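You operate a simulated robot arm through the tools that you are given. There is no shell and no other tool.

Carry out the task below with a simulated robot arm. There is one attempt and no reset: what you move stays moved.

TASK
Stow the red line under bands 1 to 4, in that order.
Fine: use the card from the card tray and put it back in its bay.

It is judged by the outcome, as a careful person would: the job done as asked, and still so three seconds after it is handed in. It fails if anything else is knocked over, pushed out of place, dropped, spilled or broken.

THE ROBOT
A 6-joint arm with a two-finger gripper, fixed in place. Base frame: the origin is at the foot of the arm, x ahead of it, y to its left, z up; the work surface is at about z = 90.3. Lengths are in cm, angles in degrees, forces in N, time in s.
Its first joint turns from -166.0 to 166.0 degrees. Payload 2.45 kg.
Tool frame: the origin (TCP) lies between the finger pads and is the grasp point; the fingertips stand 2 cm ahead of it; z points along the fingers, y is the line along which they close. Largest opening 14 cm; the body of the gripper starts 16.8 cm behind the TCP.
Orientation is that of the tool frame in the base frame, as a unit quaternion [w, x, y, z]. With the fingers straight down and closing along the base's y, the tool's x points along the base's -x, its y along +y and its z along -z.

THE INTERFACE
- The arm moves only by the tool play_rows. Its arguments are lists of equal length, an entry for each row: "turn": the turn, a rotation vector about the tool's x, y, z in degrees, a list of three; "delta_pos": the shift along the tool's x, y, z in cm, a list of three; "grip": the opening, from 0 (shut) to 1 (fully open). In form: {"turn": [[rx, ry, rz], ...], "delta_pos": [[tx, ty, tz], ...], "grip": [grip, ...]}. A call has 1 to 20 rows; each row is the pose to reach, as a shift and turn from the pose commanded when the call began, along the tool's axes at that moment. A row lasts 0.2 s, in which the tool goes at most 5 cm and 8.6 degrees; a call with a longer step from one row to the next is refused whole, and so is a gripper value outside its range. Where a pose cannot be reached the arm comes as near as it can. A force on the tool above 90 N (or 10 N above the force at the start of the call, whichever is more), or a blocked arm, ends the call early, and 0.2 s more pass. The fingers move at their own pace (about 4.5 cm/s each) and stop on an object; they squeeze with about 28 N. The grip force told is the motor's: it shows also when the fingers shut on nothing. Time passes only in rows, and 0.2 s behind the last, so rows that repeat a pose let the fingers close. The reply holds the time, the measured pose of the TCP, the force on the tool along the base axes, the opening and the grip force, in the units named above and with some noise, with the torque about the TCP (base axes, N m) and any sound that the robot's microphone picked up.
- Cameras (640 x 400 px; columns grow to the right, rows downward): "scene" is fixed at [4.82, -49.96, 163.26]; the picture's right is [0.79, -0.61, 0.00], its down [-0.30, -0.39, -0.87] and it looks along [0.53, 0.69, -0.50] (base axes); focal length 367 px, centre (320, 200). "wrist" rides on the gripper at [7.8, 1.1, -20.9] in the tool frame; the picture's right is [-0.14, 0.99, 0.00], its down [-0.92, -0.13, -0.37] and it looks along [-0.37, -0.05, 0.93] (tool axes); focal length 280 px, centre (320, 200). There is no depth. A picture from a camera that has moved, and an enlarged one, comes with that camera's place and axes in the base frame and with its lens.
- get_image(camera): a new picture of that camera. The clock stands still meanwhile.
- zoom(camera, box): a new picture of the part [left, top, right, bottom] of that camera's present view, enlarged. The clock stands still meanwhile.
- job_done(): hands the job in; it is judged then, once.

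Nothing tells you positions but the pictures and the camera data. Unless the task says otherwise, let go and move clear before handing in.

The tools are called after ">>>" by a JSON object that holds its "fn" and its "kwargs". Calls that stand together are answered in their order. play_rows: Moves the arm, as the interface text tells. Its arguments: {"type":"object","properties":{"turn":{"type":"array","items":{"type":"array","items":{"type":"number"}}},"delta_pos":{"type":"array","items":{"type":"array","items":{"type":"number"}}},"grip":{"type":"array","items":{"type":"number"}}},"required":["turn","delta_pos","grip"]} The other tools are called the same way: get_image (camera) takes a picture; zoom (camera, box) takes an enlarged picture of a part of a camera's view; job_done () hands the job in.

At the start:

```text
clock: 0.0
ee_pos: [67.54, 36.09, 113.83]
tcp_rot: [0.001, 0.0, 1.0, 0.001]
wrist_force: [0.5, 0.2, 0.1]
torque: [-0.02, -0.01, 0.04]
grip_width: 14.0
grip_force: 0.1
```

scene: 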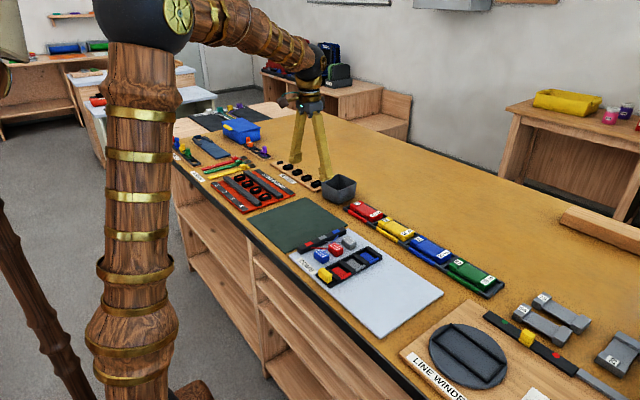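
wrist: 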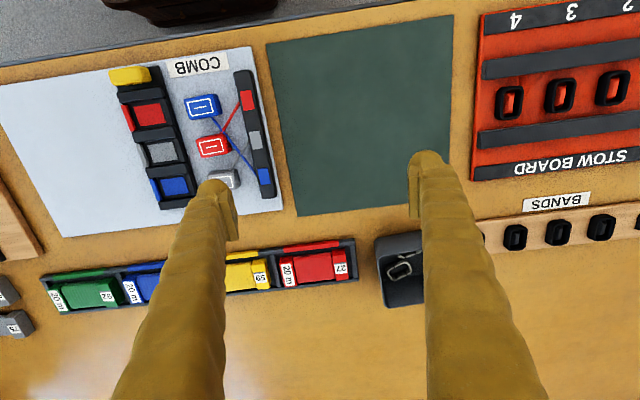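

I see a long bench with a comb station, card tray (red, yellow, blue, green cards), a stow board with bands, and more items farther away. First I will look closer at everything before moving.

>>> {"fn": "zoom", "kwargs": {"camera": "scene", "box": [160, 90, 360, 215]}}

>>> {"fn": "zoom", "kwargs": {"camera": "scene", "box": [280, 180, 520, 330]}}

>>> {"fn": "zoom", "kwargs": {"camera": "scene", "box": [400, 250, 640, 400]}}

>>> {"fn": "zoom", "kwargs": {"camera": "wrist", "box": [440, 0, 640, 250]}}

>>> {"fn": "zoom", "kwargs": {"camera": "wrist", "box": [0, 30, 360, 330]}}

```text
3.20 times, centred on (260, 152) of scene
camera zoom: at [4.82, -49.96, 163.26], right [0.79, -0.61, 0.0], down [-0.3, -0.39, -0.87], along [0.53, 0.69, -0.5], focal length 1175 px, centre (512, 352)
```

zoom: 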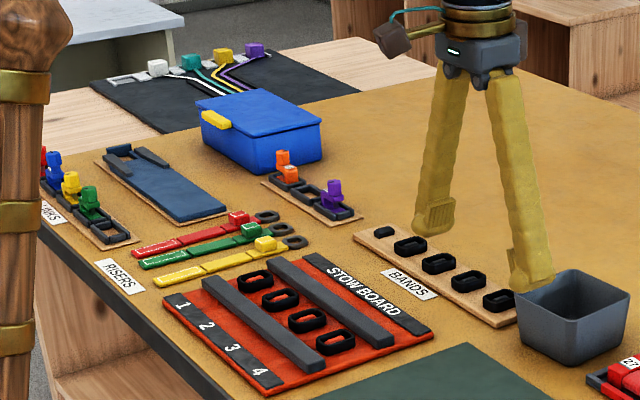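

```text
2.67 times, centred on (400, 255) of scene
camera zoom: at [4.82, -49.96, 163.26], right [0.79, -0.61, 0.0], down [-0.3, -0.39, -0.87], along [0.53, 0.69, -0.5], focal length 980 px, centre (107, 53)
```

zoom: 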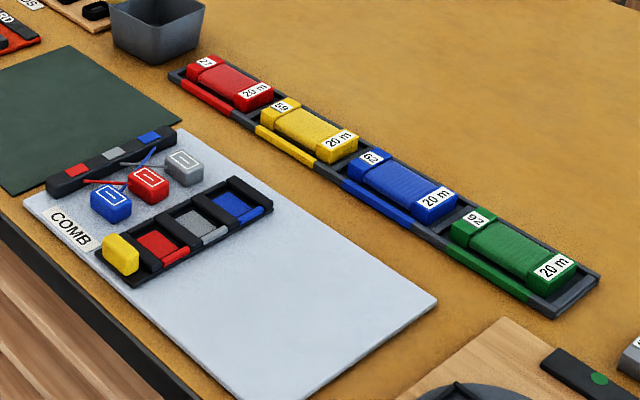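

```text
2.67 times, centred on (520, 325) of scene
camera zoom: at [4.82, -49.96, 163.26], right [0.79, -0.61, 0.0], down [-0.3, -0.39, -0.87], along [0.53, 0.69, -0.5], focal length 980 px, centre (-213, -133)
```

zoom: 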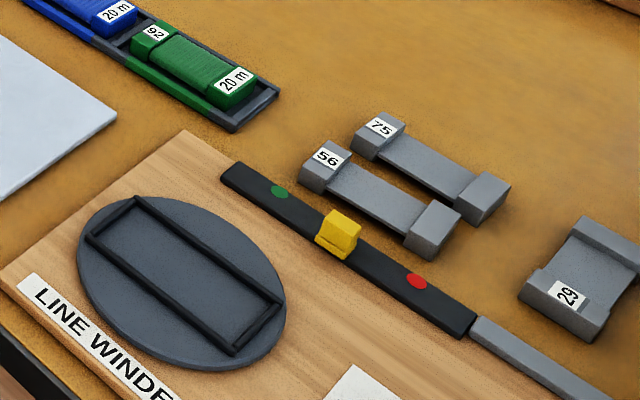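

```text
1.60 times, centred on (540, 125) of wrist
camera zoom: at [59.84, 37.14, 134.7], right [0.14, 0.99, 0.0], down [0.92, -0.13, 0.37], along [0.37, -0.05, -0.93], focal length 449 px, centre (-32, 320)
```

zoom: 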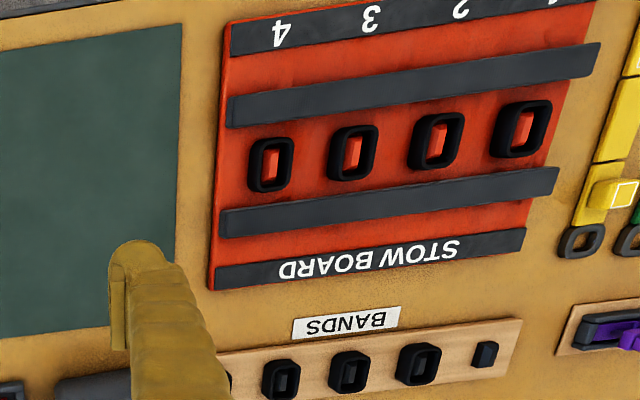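

```text
1.33 times, centred on (180, 180) of wrist
camera zoom: at [59.84, 37.14, 134.7], right [0.14, 0.99, 0.0], down [0.92, -0.13, 0.37], along [0.37, -0.05, -0.93], focal length 374 px, centre (507, 227)
```

zoom: 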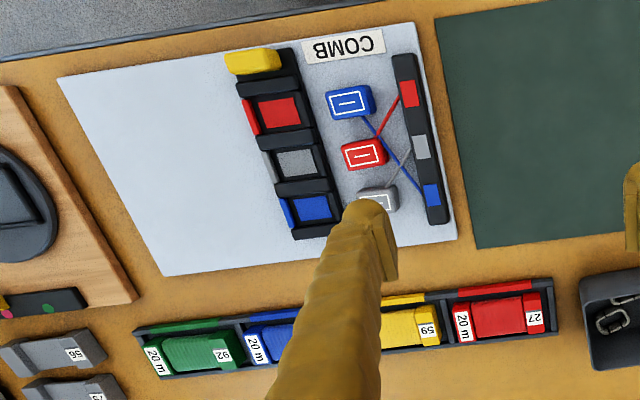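

The stow board lies near (65, 72) with bands 1 (far left) to 4; the card tray is at right with wound 20 m lines. I'll move the wrist camera over the stow board to look closer.

>>> {"fn": "play_rows", "kwargs": {"turn": [[0, 0, 0], [0, 0, 0], [0, 0, 0], [0, 0, 0], [0, 0, 0], [0, 0, 0], [0, 0, 0], [0, 0, 0], [0, 0, 0], [0, 0, 0]], "delta_pos": [[1.1, 3, -0.3], [2.2, 6, -0.6], [3.3, 9, -0.9], [4.4, 12, -1.2], [5.5, 15, -1.5], [6.6, 18, -1.8], [7.7, 21, -2.1], [8.8, 24, -2.4], [9.9, 27, -2.7], [11, 30, -3]], "grip": [1, 1, 1, 1, 1, 1, 1, 1, 1, 1]}}

>>> {"fn": "get_image", "kwargs": {"camera": "wrist"}}

>>> {"fn": "get_image", "kwargs": {"camera": "scene"}}

```text
clock: 2.2
ee_pos: [56.52, 66.3, 116.99]
tcp_rot: [0.001, -0.001, 1.0, 0.001]
wrist_force: [-0.6, -0.5, -0.3]
torque: [0.01, 0.0, -0.03]
grip_width: 13.99
grip_force: 0.1
```

```text
taken
camera wrist: at [48.81, 67.27, 137.79], right [0.14, 0.99, 0.0], down [0.92, -0.13, 0.37], along [0.37, -0.05, -0.93], focal length 280 px, centre (320, 200)
```

wrist: 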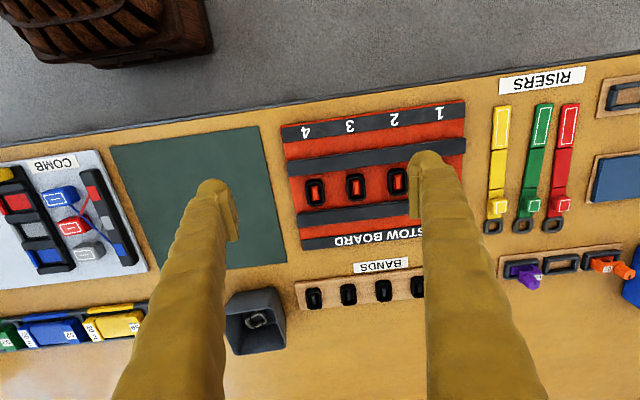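

```text
taken
```

scene: 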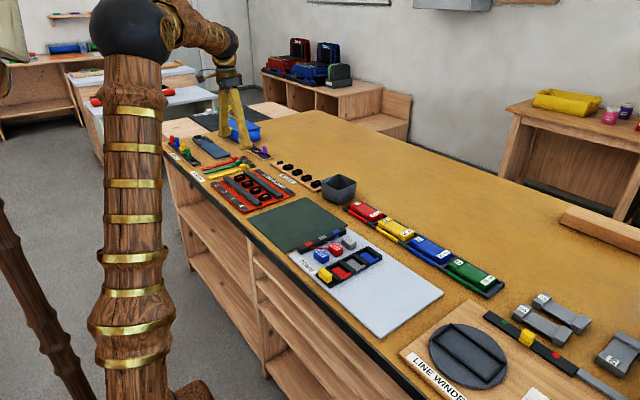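

>>> {"fn": "zoom", "kwargs": {"camera": "wrist", "box": [270, 80, 480, 260]}}

>>> {"fn": "zoom", "kwargs": {"camera": "wrist", "box": [460, 60, 640, 300]}}

>>> {"fn": "zoom", "kwargs": {"camera": "wrist", "box": [210, 250, 440, 370]}}

>>> {"fn": "zoom", "kwargs": {"camera": "wrist", "box": [0, 140, 180, 370]}}

```text
2.22 times, centred on (375, 170) of wrist
camera zoom: at [48.81, 67.27, 137.79], right [0.14, 0.99, 0.0], down [0.92, -0.13, 0.37], along [0.37, -0.05, -0.93], focal length 623 px, centre (198, 267)
```

zoom: 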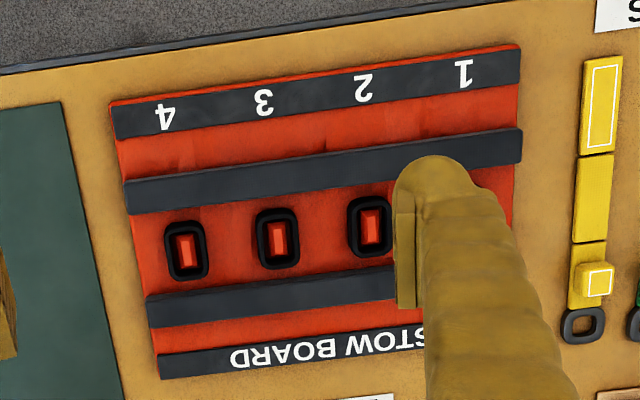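

```text
1.67 times, centred on (550, 180) of wrist
camera zoom: at [48.81, 67.27, 137.79], right [0.14, 0.99, 0.0], down [0.92, -0.13, 0.37], along [0.37, -0.05, -0.93], focal length 467 px, centre (-63, 233)
```

zoom: 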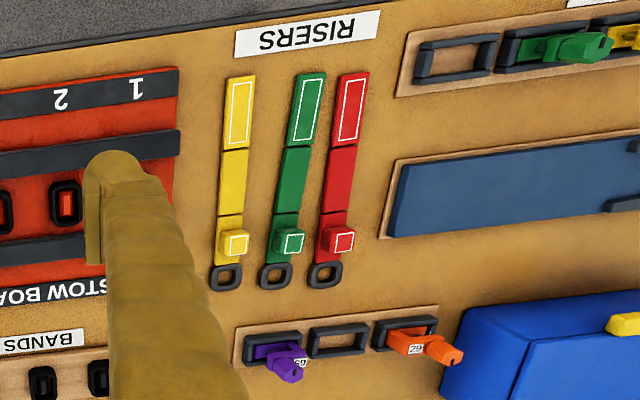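

```text
2.78 times, centred on (325, 310) of wrist
camera zoom: at [48.81, 67.27, 137.79], right [0.14, 0.99, 0.0], down [0.92, -0.13, 0.37], along [0.37, -0.05, -0.93], focal length 780 px, centre (306, -106)
```

zoom: 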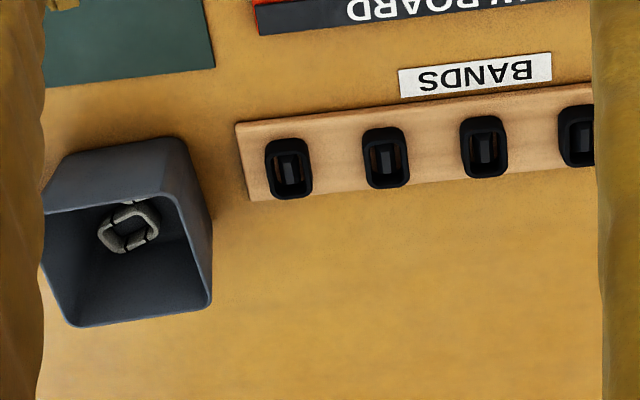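

```text
1.74 times, centred on (90, 255) of wrist
camera zoom: at [48.81, 67.27, 137.79], right [0.14, 0.99, 0.0], down [0.92, -0.13, 0.37], along [0.37, -0.05, -0.93], focal length 488 px, centre (720, 104)
```

zoom: 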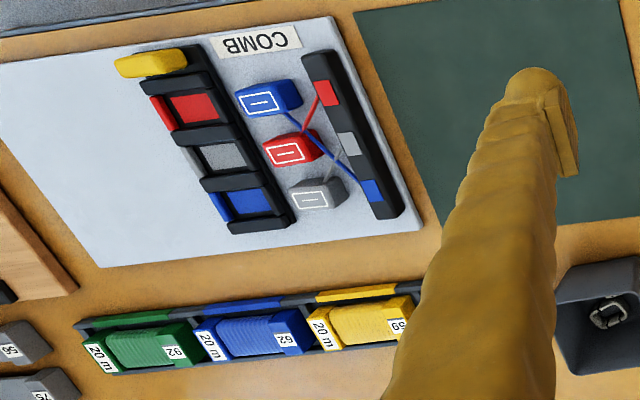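

The board is about x 54–77, y 60–89, with bands between two dark rails. I'll zoom tightly to see the exact geometry of the bands and cards.

>>> {"fn": "zoom", "kwargs": {"camera": "scene", "box": [205, 155, 305, 218]}}

>>> {"fn": "zoom", "kwargs": {"camera": "scene", "box": [335, 190, 425, 246]}}

>>> {"fn": "zoom", "kwargs": {"camera": "scene", "box": [160, 115, 270, 184]}}

>>> {"fn": "zoom", "kwargs": {"camera": "scene", "box": [290, 220, 390, 290]}}

>>> {"fn": "zoom", "kwargs": {"camera": "wrist", "box": [280, 150, 420, 240]}}

```text
6.35 times, centred on (255, 186) of scene
camera zoom: at [4.82, -49.96, 163.26], right [0.79, -0.61, 0.0], down [-0.3, -0.39, -0.87], along [0.53, 0.69, -0.5], focal length 2332 px, centre (733, 286)
```

zoom: 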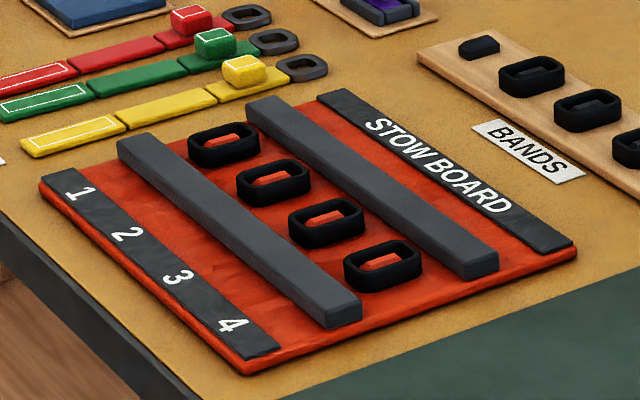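

```text
7.11 times, centred on (380, 218) of scene
camera zoom: at [4.82, -49.96, 163.26], right [0.79, -0.61, 0.0], down [-0.3, -0.39, -0.87], along [0.53, 0.69, -0.5], focal length 2612 px, centre (-107, 72)
```

zoom: 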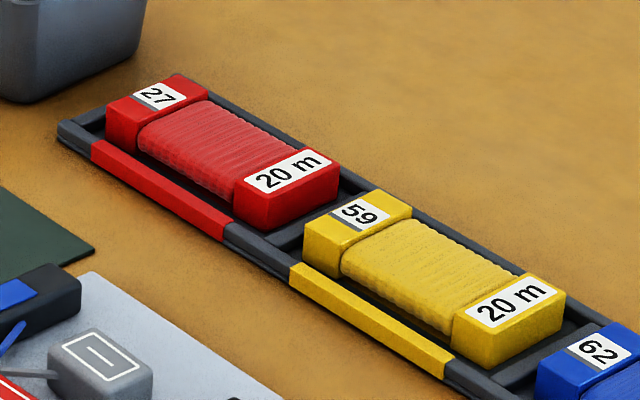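

```text
5.80 times, centred on (215, 150) of scene
camera zoom: at [4.82, -49.96, 163.26], right [0.79, -0.61, 0.0], down [-0.3, -0.39, -0.87], along [0.53, 0.69, -0.5], focal length 2129 px, centre (929, 493)
```

zoom: 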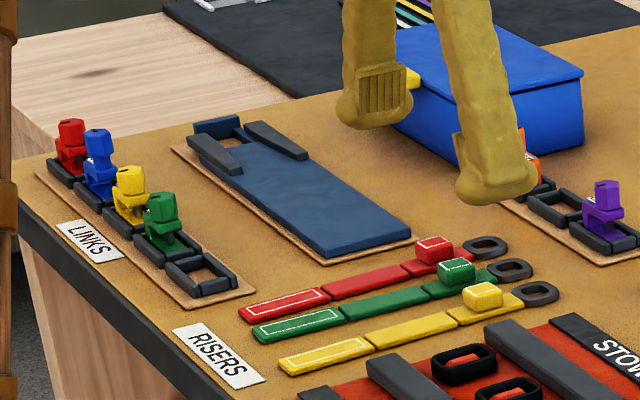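

```text
5.71 times, centred on (340, 255) of scene
camera zoom: at [4.82, -49.96, 163.26], right [0.79, -0.61, 0.0], down [-0.3, -0.39, -0.87], along [0.53, 0.69, -0.5], focal length 2099 px, centre (206, -114)
```

zoom: 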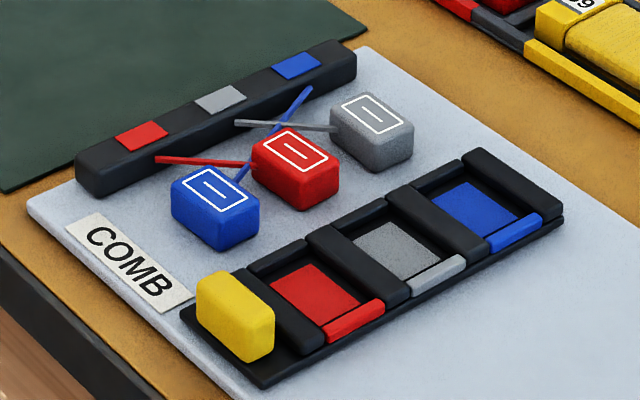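

```text
4.44 times, centred on (350, 195) of wrist
camera zoom: at [48.81, 67.27, 137.79], right [0.14, 0.99, 0.0], down [0.92, -0.13, 0.37], along [0.37, -0.05, -0.93], focal length 1246 px, centre (187, 222)
```

zoom: 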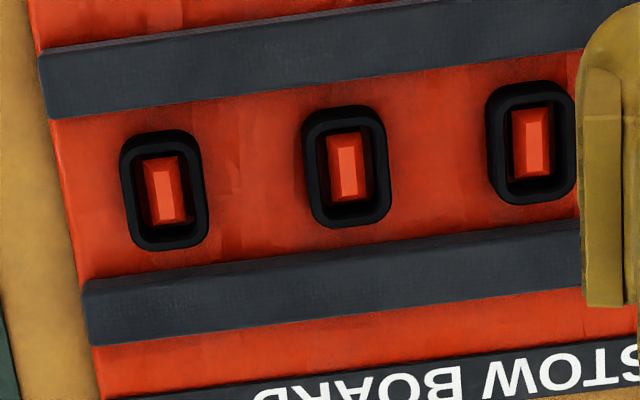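

Bands are rings on raised pegs between two rails, and the red line is wound on card 27 in the red bay of the tray (~(88, 32)). Next I move over toward the tray and turn the wrist to see the red card from nearer.

>>> {"fn": "play_rows", "kwargs": {"turn": [[0, 0, 7.5], [0, 0, 15], [0, 0, 22.5], [0, 0, 30], [0, 0, 37.5], [0, 0, 45], [0, 0, 52.5], [0, 0, 60], [0, 0, 67.5], [0, 0, 75], [0, 0, 82.5], [0, 0, 90]], "delta_pos": [[-1.3, -2.85, 0.25], [-2.6, -5.7, 0.5], [-3.9, -8.55, 0.75], [-5.2, -11.4, 1], [-6.5, -14.25, 1.25], [-7.8, -17.1, 1.5], [-9.1, -19.95, 1.75], [-10.4, -22.8, 2], [-11.7, -25.65, 2.25], [-13, -28.5, 2.5], [-14.3, -31.35, 2.75], [-15.5, -34.3, 3]], "grip": [1, 1, 1, 1, 1, 1, 1, 1, 1, 1, 1, 1]}}

>>> {"fn": "get_image", "kwargs": {"camera": "wrist"}}

>>> {"fn": "get_image", "kwargs": {"camera": "scene"}}

```text
clock: 4.8
ee_pos: [72.13, 31.82, 113.76]
tcp_rot: [0.0, 0.708, 0.707, 0.001]
wrist_force: [0.5, 0.2, -0.4]
torque: [0.03, 0.02, 0.02]
grip_width: 13.98
grip_force: 0.1
```

```text
taken
camera wrist: at [73.27, 39.62, 134.71], right [0.99, -0.14, 0.0], down [-0.13, -0.92, 0.37], along [-0.05, -0.36, -0.93], focal length 280 px, centre (320, 200)
```

wrist: 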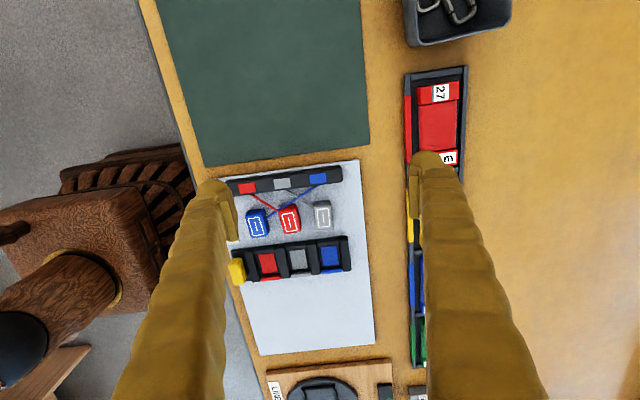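

```text
taken
```

scene: 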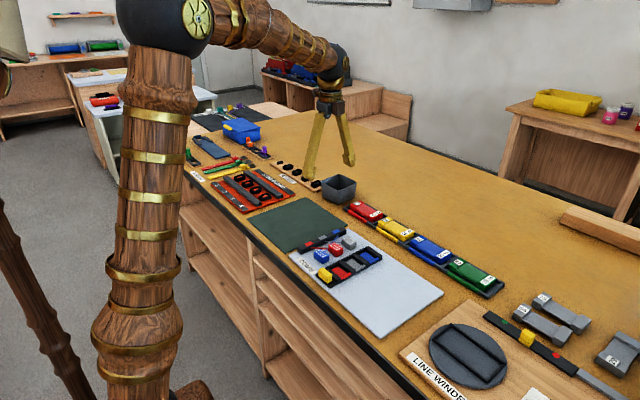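

>>> {"fn": "zoom", "kwargs": {"camera": "wrist", "box": [380, 50, 500, 180]}}

>>> {"fn": "zoom", "kwargs": {"camera": "scene", "box": [335, 190, 395, 230]}}

>>> {"fn": "zoom", "kwargs": {"camera": "scene", "box": [480, 330, 560, 400]}}

>>> {"fn": "zoom", "kwargs": {"camera": "wrist", "box": [380, 0, 540, 60]}}

```text
3.08 times, centred on (440, 115) of wrist
camera zoom: at [73.27, 39.62, 134.71], right [0.99, -0.14, 0.0], down [-0.13, -0.92, 0.37], along [-0.05, -0.36, -0.93], focal length 863 px, centre (-49, 462)
```

zoom: 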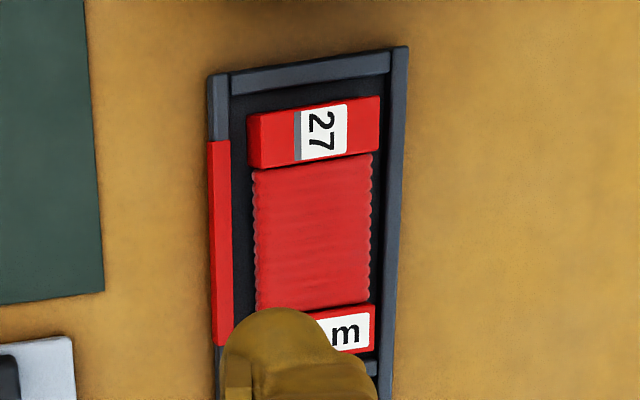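

```text
10.00 times, centred on (365, 210) of scene
camera zoom: at [4.82, -49.96, 163.26], right [0.79, -0.61, 0.0], down [-0.3, -0.39, -0.87], along [0.53, 0.69, -0.5], focal length 3673 px, centre (-130, 100)
```

zoom: 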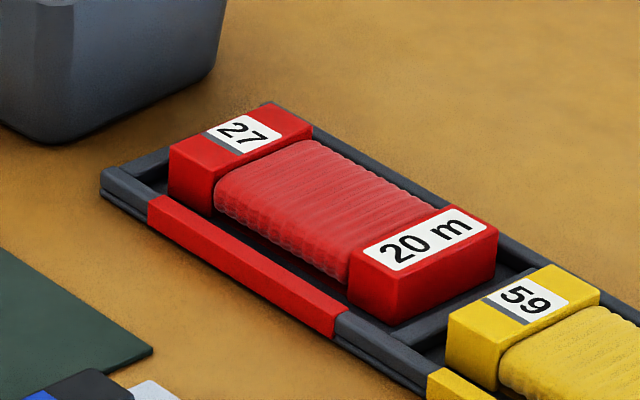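

```text
5.71 times, centred on (520, 365) of scene
camera zoom: at [4.82, -49.96, 163.26], right [0.79, -0.61, 0.0], down [-0.3, -0.39, -0.87], along [0.53, 0.69, -0.5], focal length 2099 px, centre (-823, -743)
```

zoom: 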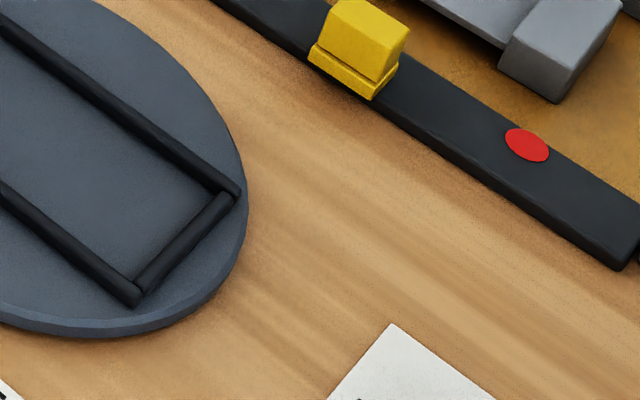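

```text
4.00 times, centred on (460, 30) of wrist
camera zoom: at [73.27, 39.62, 134.71], right [0.99, -0.14, 0.0], down [-0.13, -0.92, 0.37], along [-0.05, -0.36, -0.93], focal length 1122 px, centre (-240, 880)
```

zoom: 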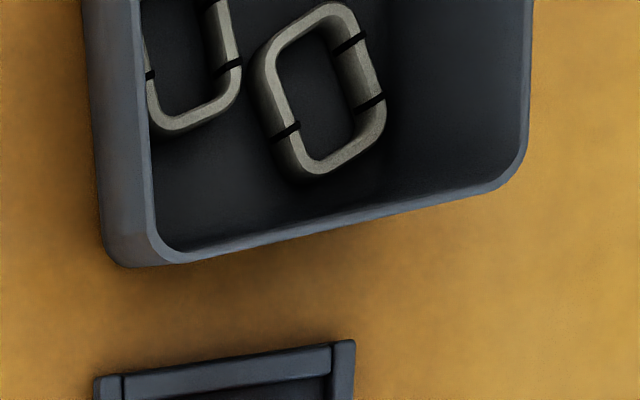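

Card 27 (red) lies in its bay with the long side along y; the bin holds old broken bands. I'll also look at the line winder end, as its white placard might hold useful information.

>>> {"fn": "play_rows", "kwargs": {"turn": [[0, 0, 0], [0, 0, 0], [0, 0, 0], [0, 0, 0], [0, 0, 0], [0, 0, 0], [0, 0, 0], [0, 0, 0], [0, 0, 0], [0, 0, 0]], "delta_pos": [[-3.8, -1.2, -0.2], [-7.6, -2.4, -0.4], [-11.4, -3.6, -0.6], [-15.2, -4.8, -0.8], [-19, -6, -1], [-22.8, -7.2, -1.2], [-26.6, -8.4, -1.4], [-30.4, -9.6, -1.6], [-34.2, -10.8, -1.8], [-38, -12, -2]], "grip": [1, 1, 1, 1, 1, 1, 1, 1, 1, 1]}}

>>> {"fn": "get_image", "kwargs": {"camera": "wrist"}}

>>> {"fn": "get_image", "kwargs": {"camera": "scene"}}

```text
clock: 7.0
ee_pos: [60.23, -6.04, 115.92]
tcp_rot: [0.001, 0.707, 0.707, 0.0]
wrist_force: [-0.1, -0.2, -0.4]
torque: [0.01, 0.03, 0.0]
grip_width: 13.98
grip_force: 0.1
```

```text
taken
camera wrist: at [61.26, 1.61, 136.67], right [0.99, -0.14, 0.0], down [-0.13, -0.92, 0.37], along [-0.05, -0.36, -0.93], focal length 280 px, centre (320, 200)
```

wrist: 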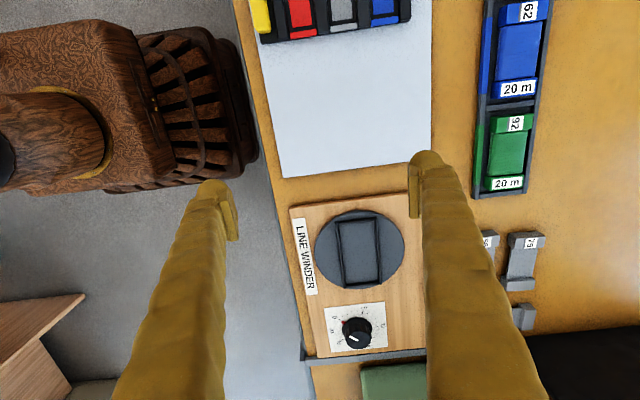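

```text
taken
```

scene: 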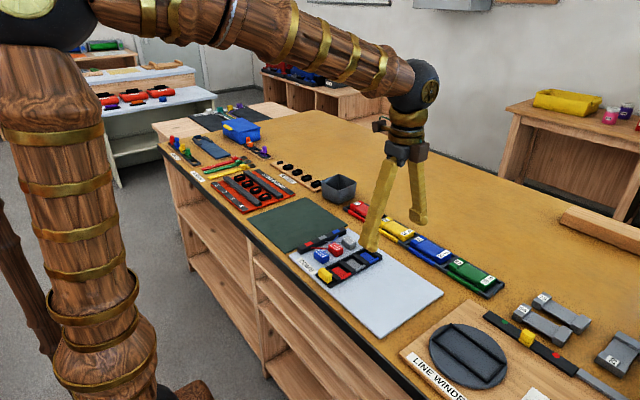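

The far end is just a line winder with a dial; it isn't needed here. I'll go above the red card 27 at about (89.5, 32.3) with the fingers closing along x.

>>> {"fn": "play_rows", "kwargs": {"turn": [[0, 0, 0], [0, 0, 0], [0, 0, 0], [0, 0, 0], [0, 0, 0], [0, 0, 0], [0, 0, 0], [0, 0, 0], [0, 0, 0], [0, 0, 0], [0, 0, 0], [0, 0, 0]], "delta_pos": [[3.2, 2.44, 0.6], [6.4, 4.88, 1.2], [9.6, 7.3, 1.8], [12.8, 9.77, 2.4], [16, 12.2, 3], [19.2, 14.65, 3.6], [22.4, 17.1, 4.2], [25.6, 19.5, 4.8], [28.8, 22, 5.4], [32, 24.4, 6], [35.2, 26.9, 6.6], [38.4, 29.3, 7.5]], "grip": [1, 1, 1, 1, 1, 1, 1, 1, 1, 1, 1, 1]}}

>>> {"fn": "get_image", "kwargs": {"camera": "wrist"}}

>>> {"fn": "zoom", "kwargs": {"camera": "scene", "box": [300, 120, 460, 240]}}

```text
clock: 9.6
ee_pos: [89.51, 32.28, 108.49]
tcp_rot: [0.0, 0.707, 0.707, 0.001]
wrist_force: [0.2, -0.6, 0.8]
torque: [0.04, -0.04, -0.01]
grip_width: 13.98
grip_force: 0.1
```

```text
taken
camera wrist: at [90.62, 39.94, 129.38], right [0.99, -0.14, 0.0], down [-0.13, -0.92, 0.37], along [-0.05, -0.36, -0.93], focal length 280 px, centre (320, 200)
```

wrist: 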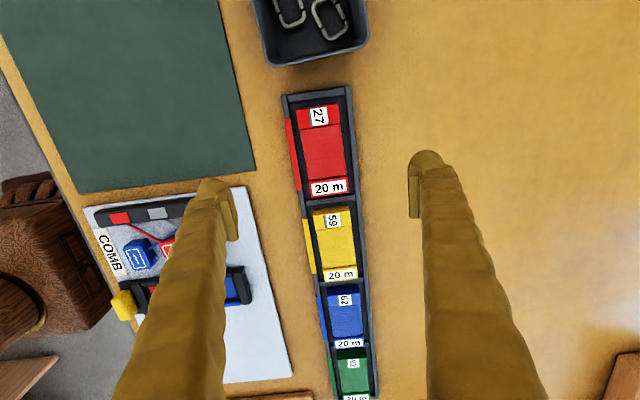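

```text
3.33 times, centred on (380, 180) of scene
camera zoom: at [4.82, -49.96, 163.26], right [0.79, -0.61, 0.0], down [-0.3, -0.39, -0.87], along [0.53, 0.69, -0.5], focal length 1224 px, centre (120, 267)
```

zoom: 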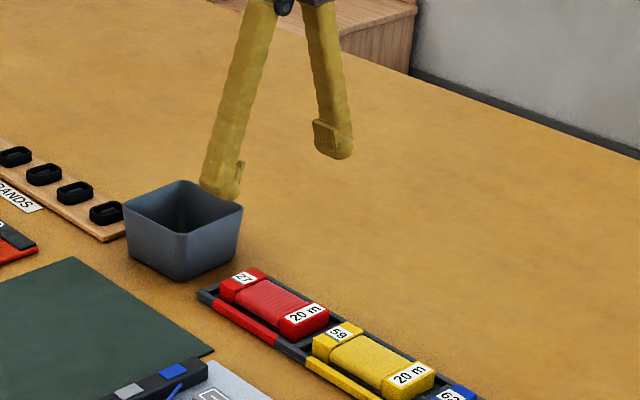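

>>> {"fn": "zoom", "kwargs": {"camera": "wrist", "box": [260, 70, 390, 220]}}

```text
2.67 times, centred on (325, 145) of wrist
camera zoom: at [90.62, 39.94, 129.38], right [0.99, -0.14, 0.0], down [-0.13, -0.92, 0.37], along [-0.05, -0.36, -0.93], focal length 748 px, centre (307, 347)
```

zoom: 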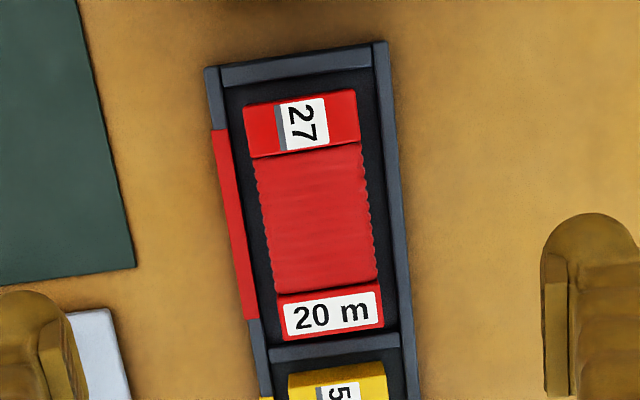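

The card centre refines to (90.0, 32.2), top near z 92.8. I descend with open fingers to just above the tray walls and check.

>>> {"fn": "play_rows", "kwargs": {"turn": [[0, 0, 0], [0, 0, 0], [0, 0, 0], [0, 0, 0], [0, 0, 0], [0, 0, 0], [0, 0, 0], [0, 0, 0], [0, 0, 0]], "delta_pos": [[-0.08, 0.5, 2], [-0.08, 0.5, 4], [-0.08, 0.5, 6], [-0.08, 0.5, 8], [-0.08, 0.5, 10], [-0.08, 0.5, 11.5], [-0.08, 0.5, 13], [-0.08, 0.5, 14], [-0.08, 0.5, 14.4]], "grip": [1, 1, 1, 1, 1, 1, 1, 1, 1]}}

>>> {"fn": "zoom", "kwargs": {"camera": "scene", "box": [320, 170, 430, 240]}}

>>> {"fn": "get_image", "kwargs": {"camera": "wrist"}}

```text
clock: 11.6
ee_pos: [89.95, 32.22, 93.89]
tcp_rot: [0.001, 0.707, 0.707, 0.001]
wrist_force: [-1.1, -0.3, 0.9]
torque: [0.04, 0.01, 0.03]
grip_width: 14.0
grip_force: 0.0
```

```text
5.71 times, centred on (375, 205) of scene
camera zoom: at [4.82, -49.96, 163.26], right [0.79, -0.61, 0.0], down [-0.3, -0.39, -0.87], along [0.53, 0.69, -0.5], focal length 2099 px, centre (6, 171)
```

zoom: 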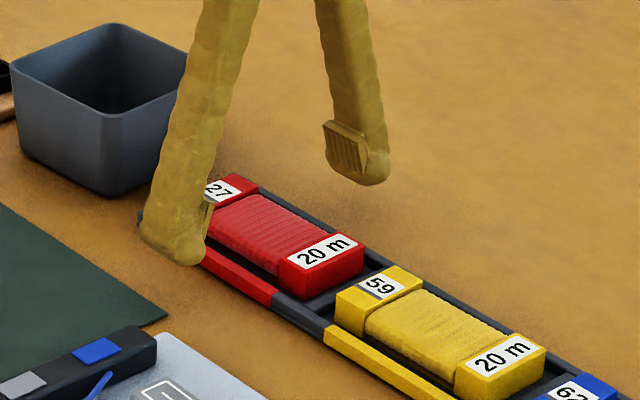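

```text
taken
camera wrist: at [91.09, 39.94, 114.86], right [0.99, -0.14, 0.0], down [-0.13, -0.92, 0.37], along [-0.05, -0.36, -0.93], focal length 280 px, centre (320, 200)
```

wrist: 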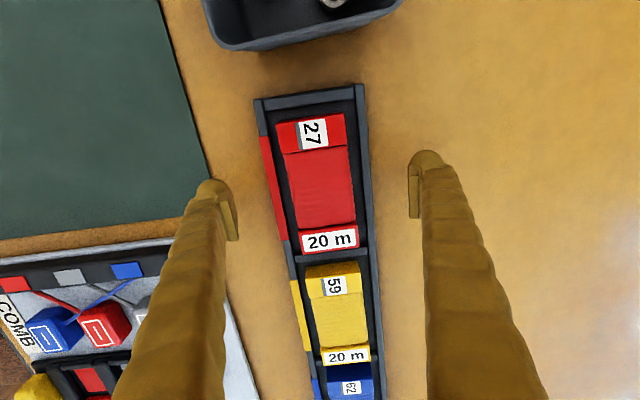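

Fingertips are just above the tray wall and centred on the wound section. I close to about 6.5 cm first to check nothing is fouled.

>>> {"fn": "play_rows", "kwargs": {"turn": [[0, 0, 0], [0, 0, 0], [0, 0, 0], [0, 0, 0], [0, 0, 0]], "delta_pos": [[0, 0, 0], [0, 0, 0], [0, 0, 0], [0, 0, 0], [0, 0, 0]], "grip": [0.85, 0.7, 0.55, 0.46, 0.46]}}

>>> {"fn": "zoom", "kwargs": {"camera": "scene", "box": [330, 180, 410, 230]}}

>>> {"fn": "zoom", "kwargs": {"camera": "wrist", "box": [200, 80, 440, 280]}}

```text
clock: 12.8
ee_pos: [89.95, 32.3, 94.04]
tcp_rot: [0.001, 0.707, 0.707, 0.001]
wrist_force: [-0.3, -0.2, 0.7]
torque: [0.01, 0.02, -0.03]
grip_width: 6.44
grip_force: 0.1
```

```text
8.00 times, centred on (370, 205) of scene
camera zoom: at [4.82, -49.96, 163.26], right [0.79, -0.61, 0.0], down [-0.3, -0.39, -0.87], along [0.53, 0.69, -0.5], focal length 2938 px, centre (-80, 160)
```

zoom: 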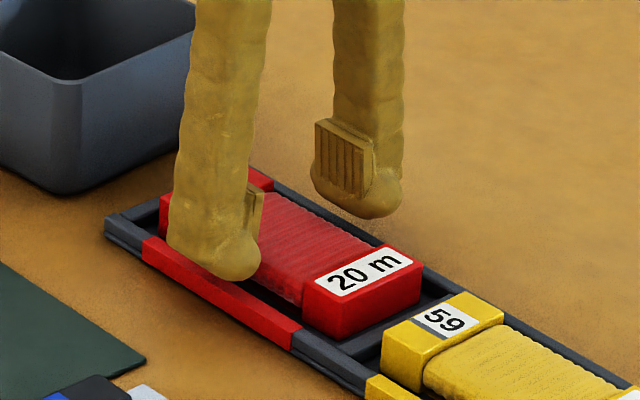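

```text
2.00 times, centred on (320, 180) of wrist
camera zoom: at [91.09, 39.94, 114.88], right [0.99, -0.14, 0.0], down [-0.13, -0.92, 0.37], along [-0.05, -0.36, -0.93], focal length 561 px, centre (320, 240)
```

zoom: 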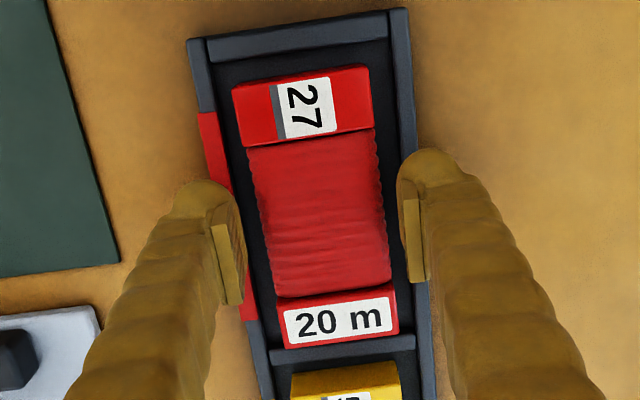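

The grip is centred; card top is ~92.95 and wall top ~91.45, so I can lower a further ~0.35 cm and then close on the card.

>>> {"fn": "play_rows", "kwargs": {"turn": [[0, 0, 0], [0, 0, 0], [0, 0, 0], [0, 0, 0], [0, 0, 0], [0, 0, 0]], "delta_pos": [[0, 0, 0.2], [0, 0, 0.35], [0, 0, 0.35], [0, 0, 0.35], [0, 0, 0.35], [0, 0, 0.35]], "grip": [0.46, 0.46, 0.4, 0.3, 0.2, 0.2]}}

>>> {"fn": "zoom", "kwargs": {"camera": "scene", "box": [330, 180, 410, 230]}}

>>> {"fn": "zoom", "kwargs": {"camera": "wrist", "box": [200, 80, 440, 280]}}

```text
clock: 14.3
ee_pos: [90.21, 32.31, 94.22]
tcp_rot: [0.001, 0.707, 0.707, 0.004]
wrist_force: [0.1, 0.0, 16.9]
torque: [-0.09, 0.23, 0.04]
grip_width: 2.69
grip_force: 0.0
stopped in row 6: the force on the tool passed its limit at 91 N (the readings are from after the stop); the commanded pose is now the measured one
```

```text
8.00 times, centred on (370, 205) of scene
camera zoom: at [4.82, -49.96, 163.26], right [0.79, -0.61, 0.0], down [-0.3, -0.39, -0.87], along [0.53, 0.69, -0.5], focal length 2938 px, centre (-80, 160)
```

zoom: 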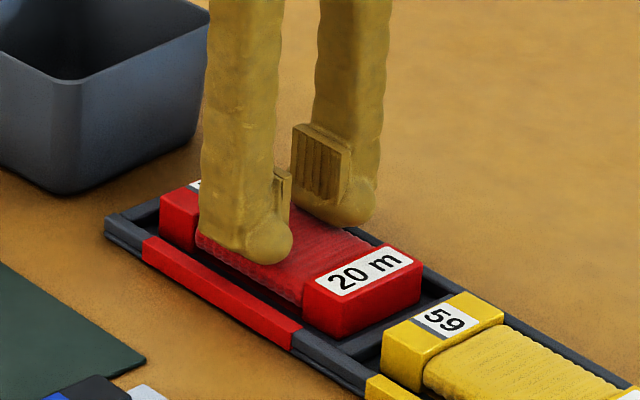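

```text
2.00 times, centred on (320, 180) of wrist
camera zoom: at [91.13, 39.95, 115.14], right [0.99, -0.14, 0.01], down [-0.13, -0.92, 0.36], along [-0.04, -0.36, -0.93], focal length 561 px, centre (320, 240)
```

zoom: 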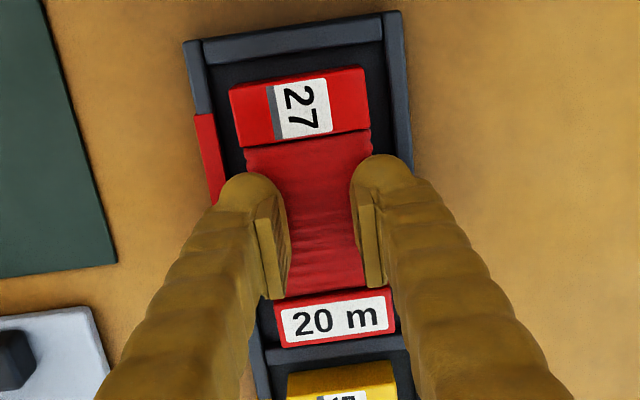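

The rounded fingertips rode over the lower wound section instead of gripping it, and the force guard stopped me; the card is still in place. I'll lift off, open and study the card's ends for a better grasp on the taller heads.

>>> {"fn": "play_rows", "kwargs": {"turn": [[0, 0, 0], [0, 0, 0], [0, 0, 0], [0, 0, 0], [0, 0, 0], [0, 0, 0]], "delta_pos": [[0, 0, -0.5], [0, 0, -1.5], [0, 0, -3], [0, 0, -5], [0, 0, -8], [0, 0, -11]], "grip": [0.2, 0.2, 0.3, 0.6, 0.9, 0.9]}}

>>> {"fn": "zoom", "kwargs": {"camera": "scene", "box": [335, 190, 395, 228]}}

>>> {"fn": "zoom", "kwargs": {"camera": "wrist", "box": [250, 60, 410, 220]}}

>>> {"fn": "zoom", "kwargs": {"camera": "scene", "box": [440, 250, 510, 305]}}

```text
clock: 15.7
ee_pos: [90.06, 32.17, 105.09]
tcp_rot: [0.001, 0.707, 0.707, 0.003]
wrist_force: [0.4, -0.2, -0.6]
torque: [0.0, 0.01, 0.0]
grip_width: 11.13
grip_force: 0.1
```

```text
10.53 times, centred on (365, 209) of scene
camera zoom: at [4.82, -49.96, 163.26], right [0.79, -0.61, 0.0], down [-0.3, -0.39, -0.87], along [0.53, 0.69, -0.5], focal length 3866 px, centre (-154, 105)
```

zoom: 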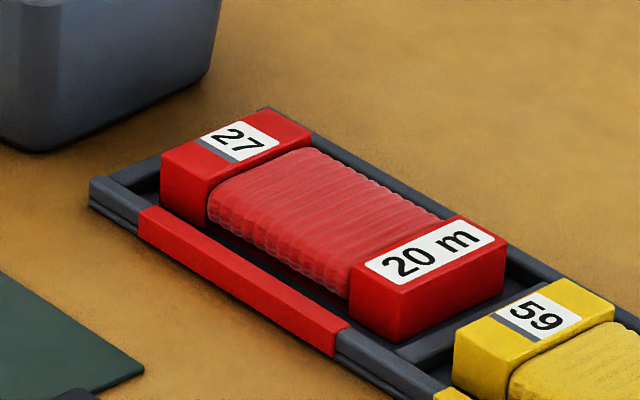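

```text
2.50 times, centred on (330, 140) of wrist
camera zoom: at [91.09, 39.89, 125.94], right [0.99, -0.14, 0.01], down [-0.13, -0.92, 0.37], along [-0.04, -0.36, -0.93], focal length 701 px, centre (295, 350)
```

zoom: 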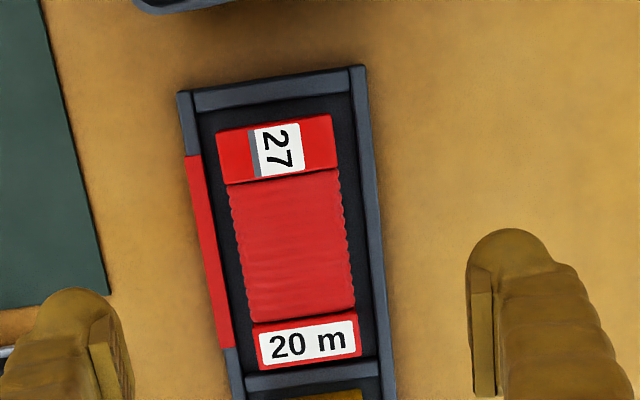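

```text
7.27 times, centred on (475, 278) of scene
camera zoom: at [4.82, -49.96, 163.26], right [0.79, -0.61, 0.0], down [-0.3, -0.39, -0.87], along [0.53, 0.69, -0.5], focal length 2671 px, centre (-807, -364)
```

zoom: 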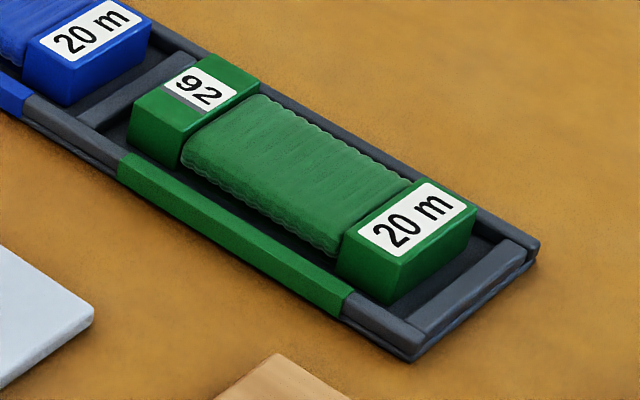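

>>> {"fn": "zoom", "kwargs": {"camera": "scene", "box": [475, 278, 507, 298]}}

>>> {"fn": "zoom", "kwargs": {"camera": "scene", "box": [340, 196, 372, 216]}}

>>> {"fn": "zoom", "kwargs": {"camera": "scene", "box": [362, 210, 394, 230]}}

```text
16.00 times, centred on (491, 288) of scene
camera zoom: at [4.82, -49.96, 163.26], right [0.79, -0.61, 0.0], down [-0.3, -0.39, -0.87], along [0.53, 0.69, -0.5], focal length 5877 px, centre (-2416, -1208)
```

zoom: 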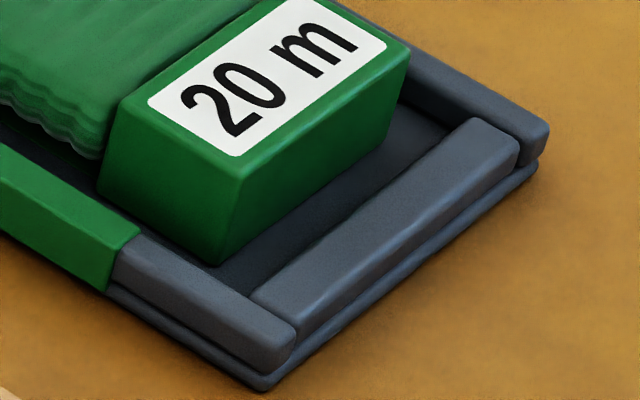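

```text
16.00 times, centred on (356, 206) of scene
camera zoom: at [4.82, -49.96, 163.26], right [0.79, -0.61, 0.0], down [-0.3, -0.39, -0.87], along [0.53, 0.69, -0.5], focal length 5877 px, centre (-256, 104)
```

zoom: 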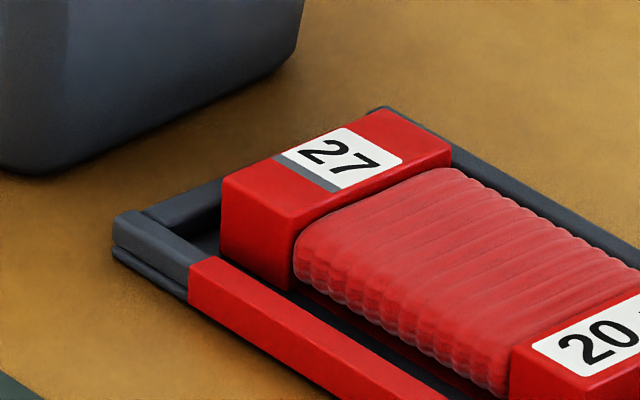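

```text
16.00 times, centred on (378, 220) of scene
camera zoom: at [4.82, -49.96, 163.26], right [0.79, -0.61, 0.0], down [-0.3, -0.39, -0.87], along [0.53, 0.69, -0.5], focal length 5877 px, centre (-608, -120)
```

zoom: 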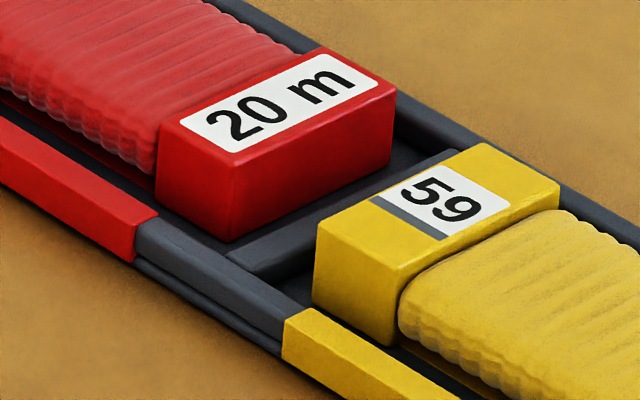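

The tray walls are ~0.9 cm and the card heads ~1.9 cm tall. I'll look at the fingertips' shape to decide how low a grasp must be.

>>> {"fn": "zoom", "kwargs": {"camera": "scene", "box": [320, 110, 420, 180]}}

>>> {"fn": "get_image", "kwargs": {"camera": "scene"}}

```text
5.71 times, centred on (370, 145) of scene
camera zoom: at [4.82, -49.96, 163.26], right [0.79, -0.61, 0.0], down [-0.3, -0.39, -0.87], along [0.53, 0.69, -0.5], focal length 2099 px, centre (34, 514)
```

zoom: 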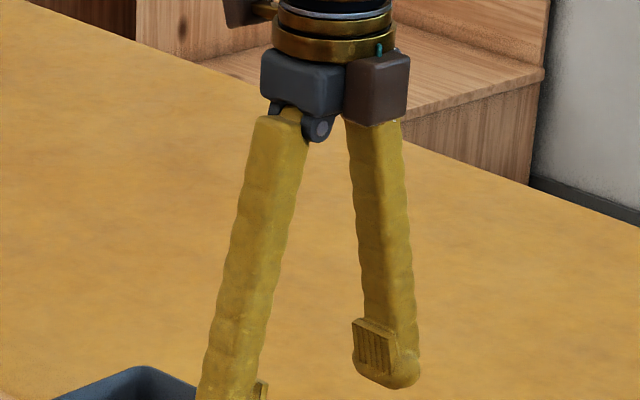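

```text
taken
```

scene: 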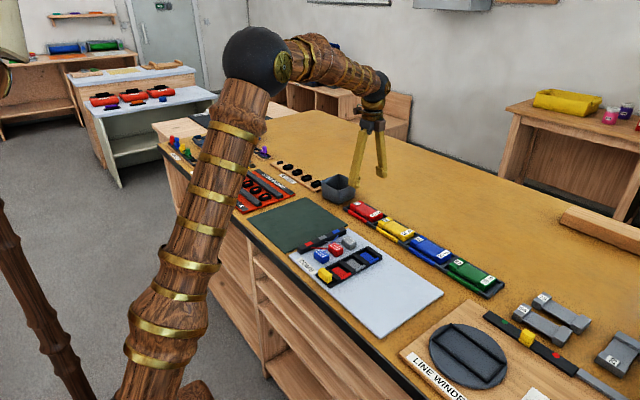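

>>> {"fn": "zoom", "kwargs": {"camera": "wrist", "box": [290, 70, 370, 120]}}

>>> {"fn": "zoom", "kwargs": {"camera": "wrist", "box": [300, 180, 380, 230]}}

```text
8.00 times, centred on (330, 95) of wrist
camera zoom: at [91.09, 39.89, 125.94], right [0.99, -0.14, 0.01], down [-0.13, -0.92, 0.37], along [-0.04, -0.36, -0.93], focal length 2243 px, centre (240, 1040)
```

zoom: 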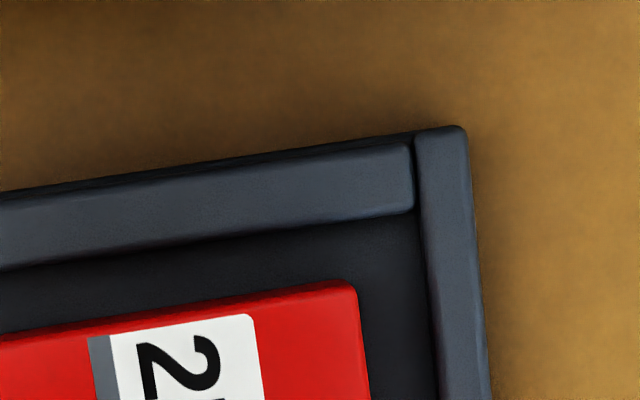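

```text
8.00 times, centred on (340, 205) of wrist
camera zoom: at [91.09, 39.89, 125.94], right [0.99, -0.14, 0.01], down [-0.13, -0.92, 0.37], along [-0.04, -0.36, -0.93], focal length 2243 px, centre (160, 160)
```

zoom: 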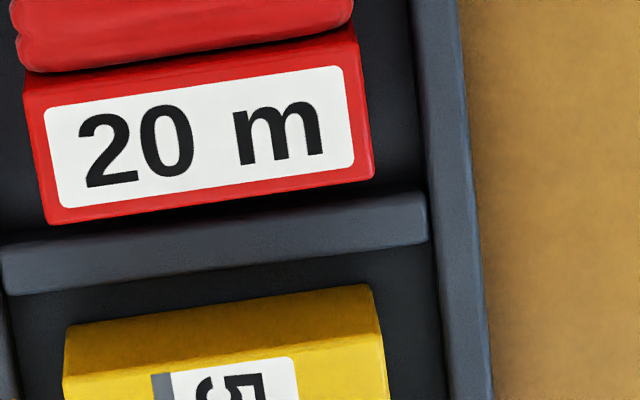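

The card is about 12.1 cm long with ~0.9 cm gaps at its ends and 2.8 cm between the red and yellow heads, so a lengthwise grip on the flat head faces is better. I'll level the tool, turn it back so the fingers close along y, and centre at about (90.05, 31.9).

>>> {"fn": "play_rows", "kwargs": {"turn": [[0.33, -0.16, 0], [0.33, -0.16, 0]], "delta_pos": [[-0.2, 0, 0], [-0.2, 0, 0]], "grip": [0.94, 0.94]}}

>>> {"fn": "play_rows", "kwargs": {"turn": [[0, 0, -7.5], [0, 0, -15], [0, 0, -22.5], [0, 0, -30], [0, 0, -37.5], [0, 0, -45], [0, 0, -52.5], [0, 0, -60], [0, 0, -67.5], [0, 0, -75], [0, 0, -82.5], [0, 0, -90], [0, 0, -90]], "delta_pos": [[0, 0, 0], [0, 0, 0], [0, 0, 0], [0, 0, 0], [0, 0, 0], [0, 0, 0], [0, 0, 0], [0, 0, 0], [0, 0, 0], [0, 0, 0], [0, 0, 0], [0, 0, 0], [0, 0, 0]], "grip": [0.94, 0.94, 0.94, 0.94, 0.94, 0.94, 0.94, 0.94, 0.94, 0.94, 0.94, 0.94, 0.94]}}

>>> {"fn": "get_image", "kwargs": {"camera": "wrist"}}

```text
clock: 16.3
ee_pos: [89.97, 32.02, 105.18]
tcp_rot: [0.001, 0.707, 0.708, 0.0]
wrist_force: [0.6, 0.7, -0.3]
torque: [0.0, 0.01, 0.02]
grip_width: 13.14
grip_force: 0.1
```

```text
clock: 19.1
ee_pos: [89.93, 32.04, 105.1]
tcp_rot: [0.001, -0.001, 1.0, 0.0]
wrist_force: [-0.6, 0.1, -0.4]
torque: [-0.03, 0.01, 0.04]
grip_width: 13.14
grip_force: 0.0
```

```text
taken
camera wrist: at [82.26, 33.02, 125.97], right [0.14, 0.99, 0.0], down [0.92, -0.13, 0.37], along [0.37, -0.05, -0.93], focal length 280 px, centre (320, 200)
```

wrist: 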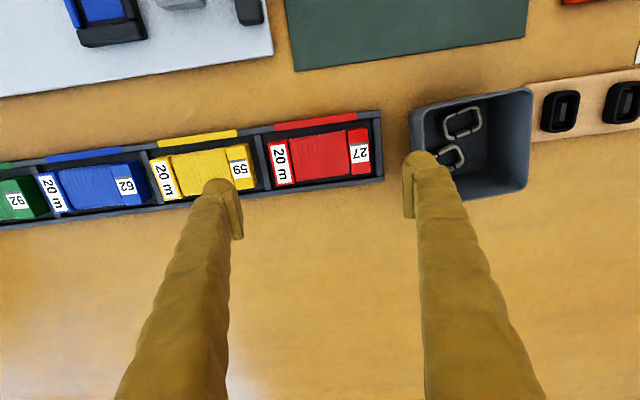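

>>> {"fn": "zoom", "kwargs": {"camera": "wrist", "box": [240, 100, 400, 200]}}

```text
4.00 times, centred on (320, 150) of wrist
camera zoom: at [82.26, 33.02, 125.97], right [0.14, 0.99, 0.0], down [0.92, -0.13, 0.37], along [0.37, -0.05, -0.93], focal length 1122 px, centre (320, 400)
```

zoom: 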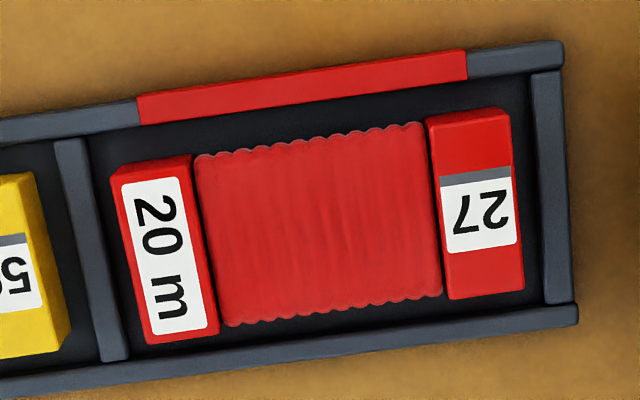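

The tool is now centred on the card within ~0.1 cm lengthwise. I descend with 13.1 cm opening toward z≈94, then probe down gently.

>>> {"fn": "play_rows", "kwargs": {"turn": [[0, 0, 0], [0, 0, 0], [0, 0, 0], [0, 0, 0], [0, 0, 0], [0, 0, 0], [0, 0, 0], [0, 0, 0]], "delta_pos": [[0.15, 0, 2], [0.15, 0, 4], [0.15, 0, 6], [0.15, 0, 8], [0.15, 0, 9.5], [0.15, 0, 10.5], [0.15, 0, 11.1], [0.15, 0, 11.1]], "grip": [0.94, 0.94, 0.94, 0.94, 0.94, 0.94, 0.94, 0.94]}}

>>> {"fn": "zoom", "kwargs": {"camera": "scene", "box": [320, 170, 420, 235]}}

>>> {"fn": "zoom", "kwargs": {"camera": "wrist", "box": [180, 100, 460, 275]}}

```text
clock: 20.9
ee_pos: [89.94, 32.12, 94.0]
tcp_rot: [0.001, 0.0, 1.0, 0.0]
wrist_force: [0.3, 0.1, 0.4]
torque: [0.01, -0.01, 0.01]
grip_width: 13.16
grip_force: 0.0
```

```text
6.15 times, centred on (370, 202) of scene
camera zoom: at [4.82, -49.96, 163.26], right [0.79, -0.61, 0.0], down [-0.3, -0.39, -0.87], along [0.53, 0.69, -0.5], focal length 2260 px, centre (12, 185)
```

zoom: 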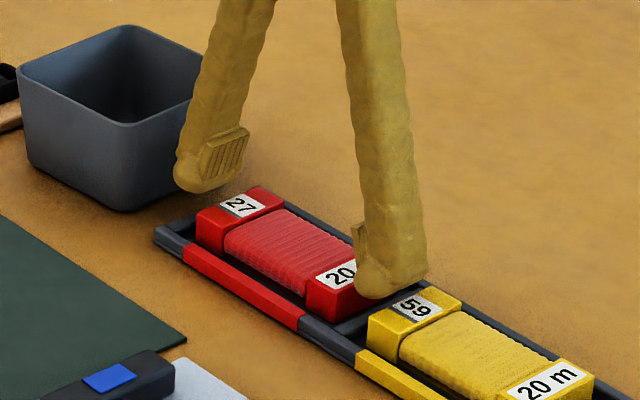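

```text
2.29 times, centred on (320, 188) of wrist
camera zoom: at [82.15, 33.03, 114.81], right [0.14, 0.99, 0.0], down [0.92, -0.13, 0.37], along [0.37, -0.05, -0.93], focal length 641 px, centre (320, 229)
```

zoom: 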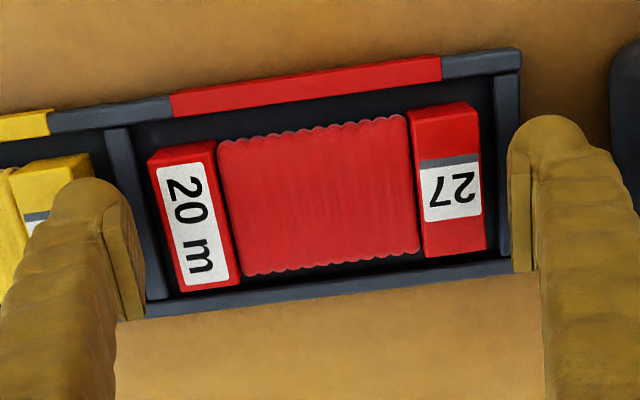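

Fingers straddle the card's two heads with clearance. I'll lower in small steps to find how deep the tips can go.

>>> {"fn": "play_rows", "kwargs": {"turn": [[0, 0, 0], [0, 0, 0], [0, 0, 0]], "delta_pos": [[0.2, 0, 0.2], [0.2, 0, 0.4], [0.2, 0, 0.4]], "grip": [0.92, 0.91, 0.91]}}

>>> {"fn": "play_rows", "kwargs": {"turn": [[0, 0, 0], [0, 0, 0]], "delta_pos": [[0, 0, 0.15], [0, 0, 0.15]], "grip": [0.91, 0.91]}}

```text
clock: 21.7
ee_pos: [89.64, 32.21, 93.61]
tcp_rot: [0.001, -0.001, 1.0, 0.0]
wrist_force: [0.6, 0.2, 0.3]
torque: [0.0, 0.03, 0.02]
grip_width: 12.73
grip_force: 0.1
```

```text
clock: 22.3
ee_pos: [89.68, 32.19, 93.32]
tcp_rot: [0.001, 0.001, 1.0, -0.001]
wrist_force: [0.0, 0.6, 0.0]
torque: [-0.01, -0.01, 0.03]
grip_width: 12.74
grip_force: 0.0
```

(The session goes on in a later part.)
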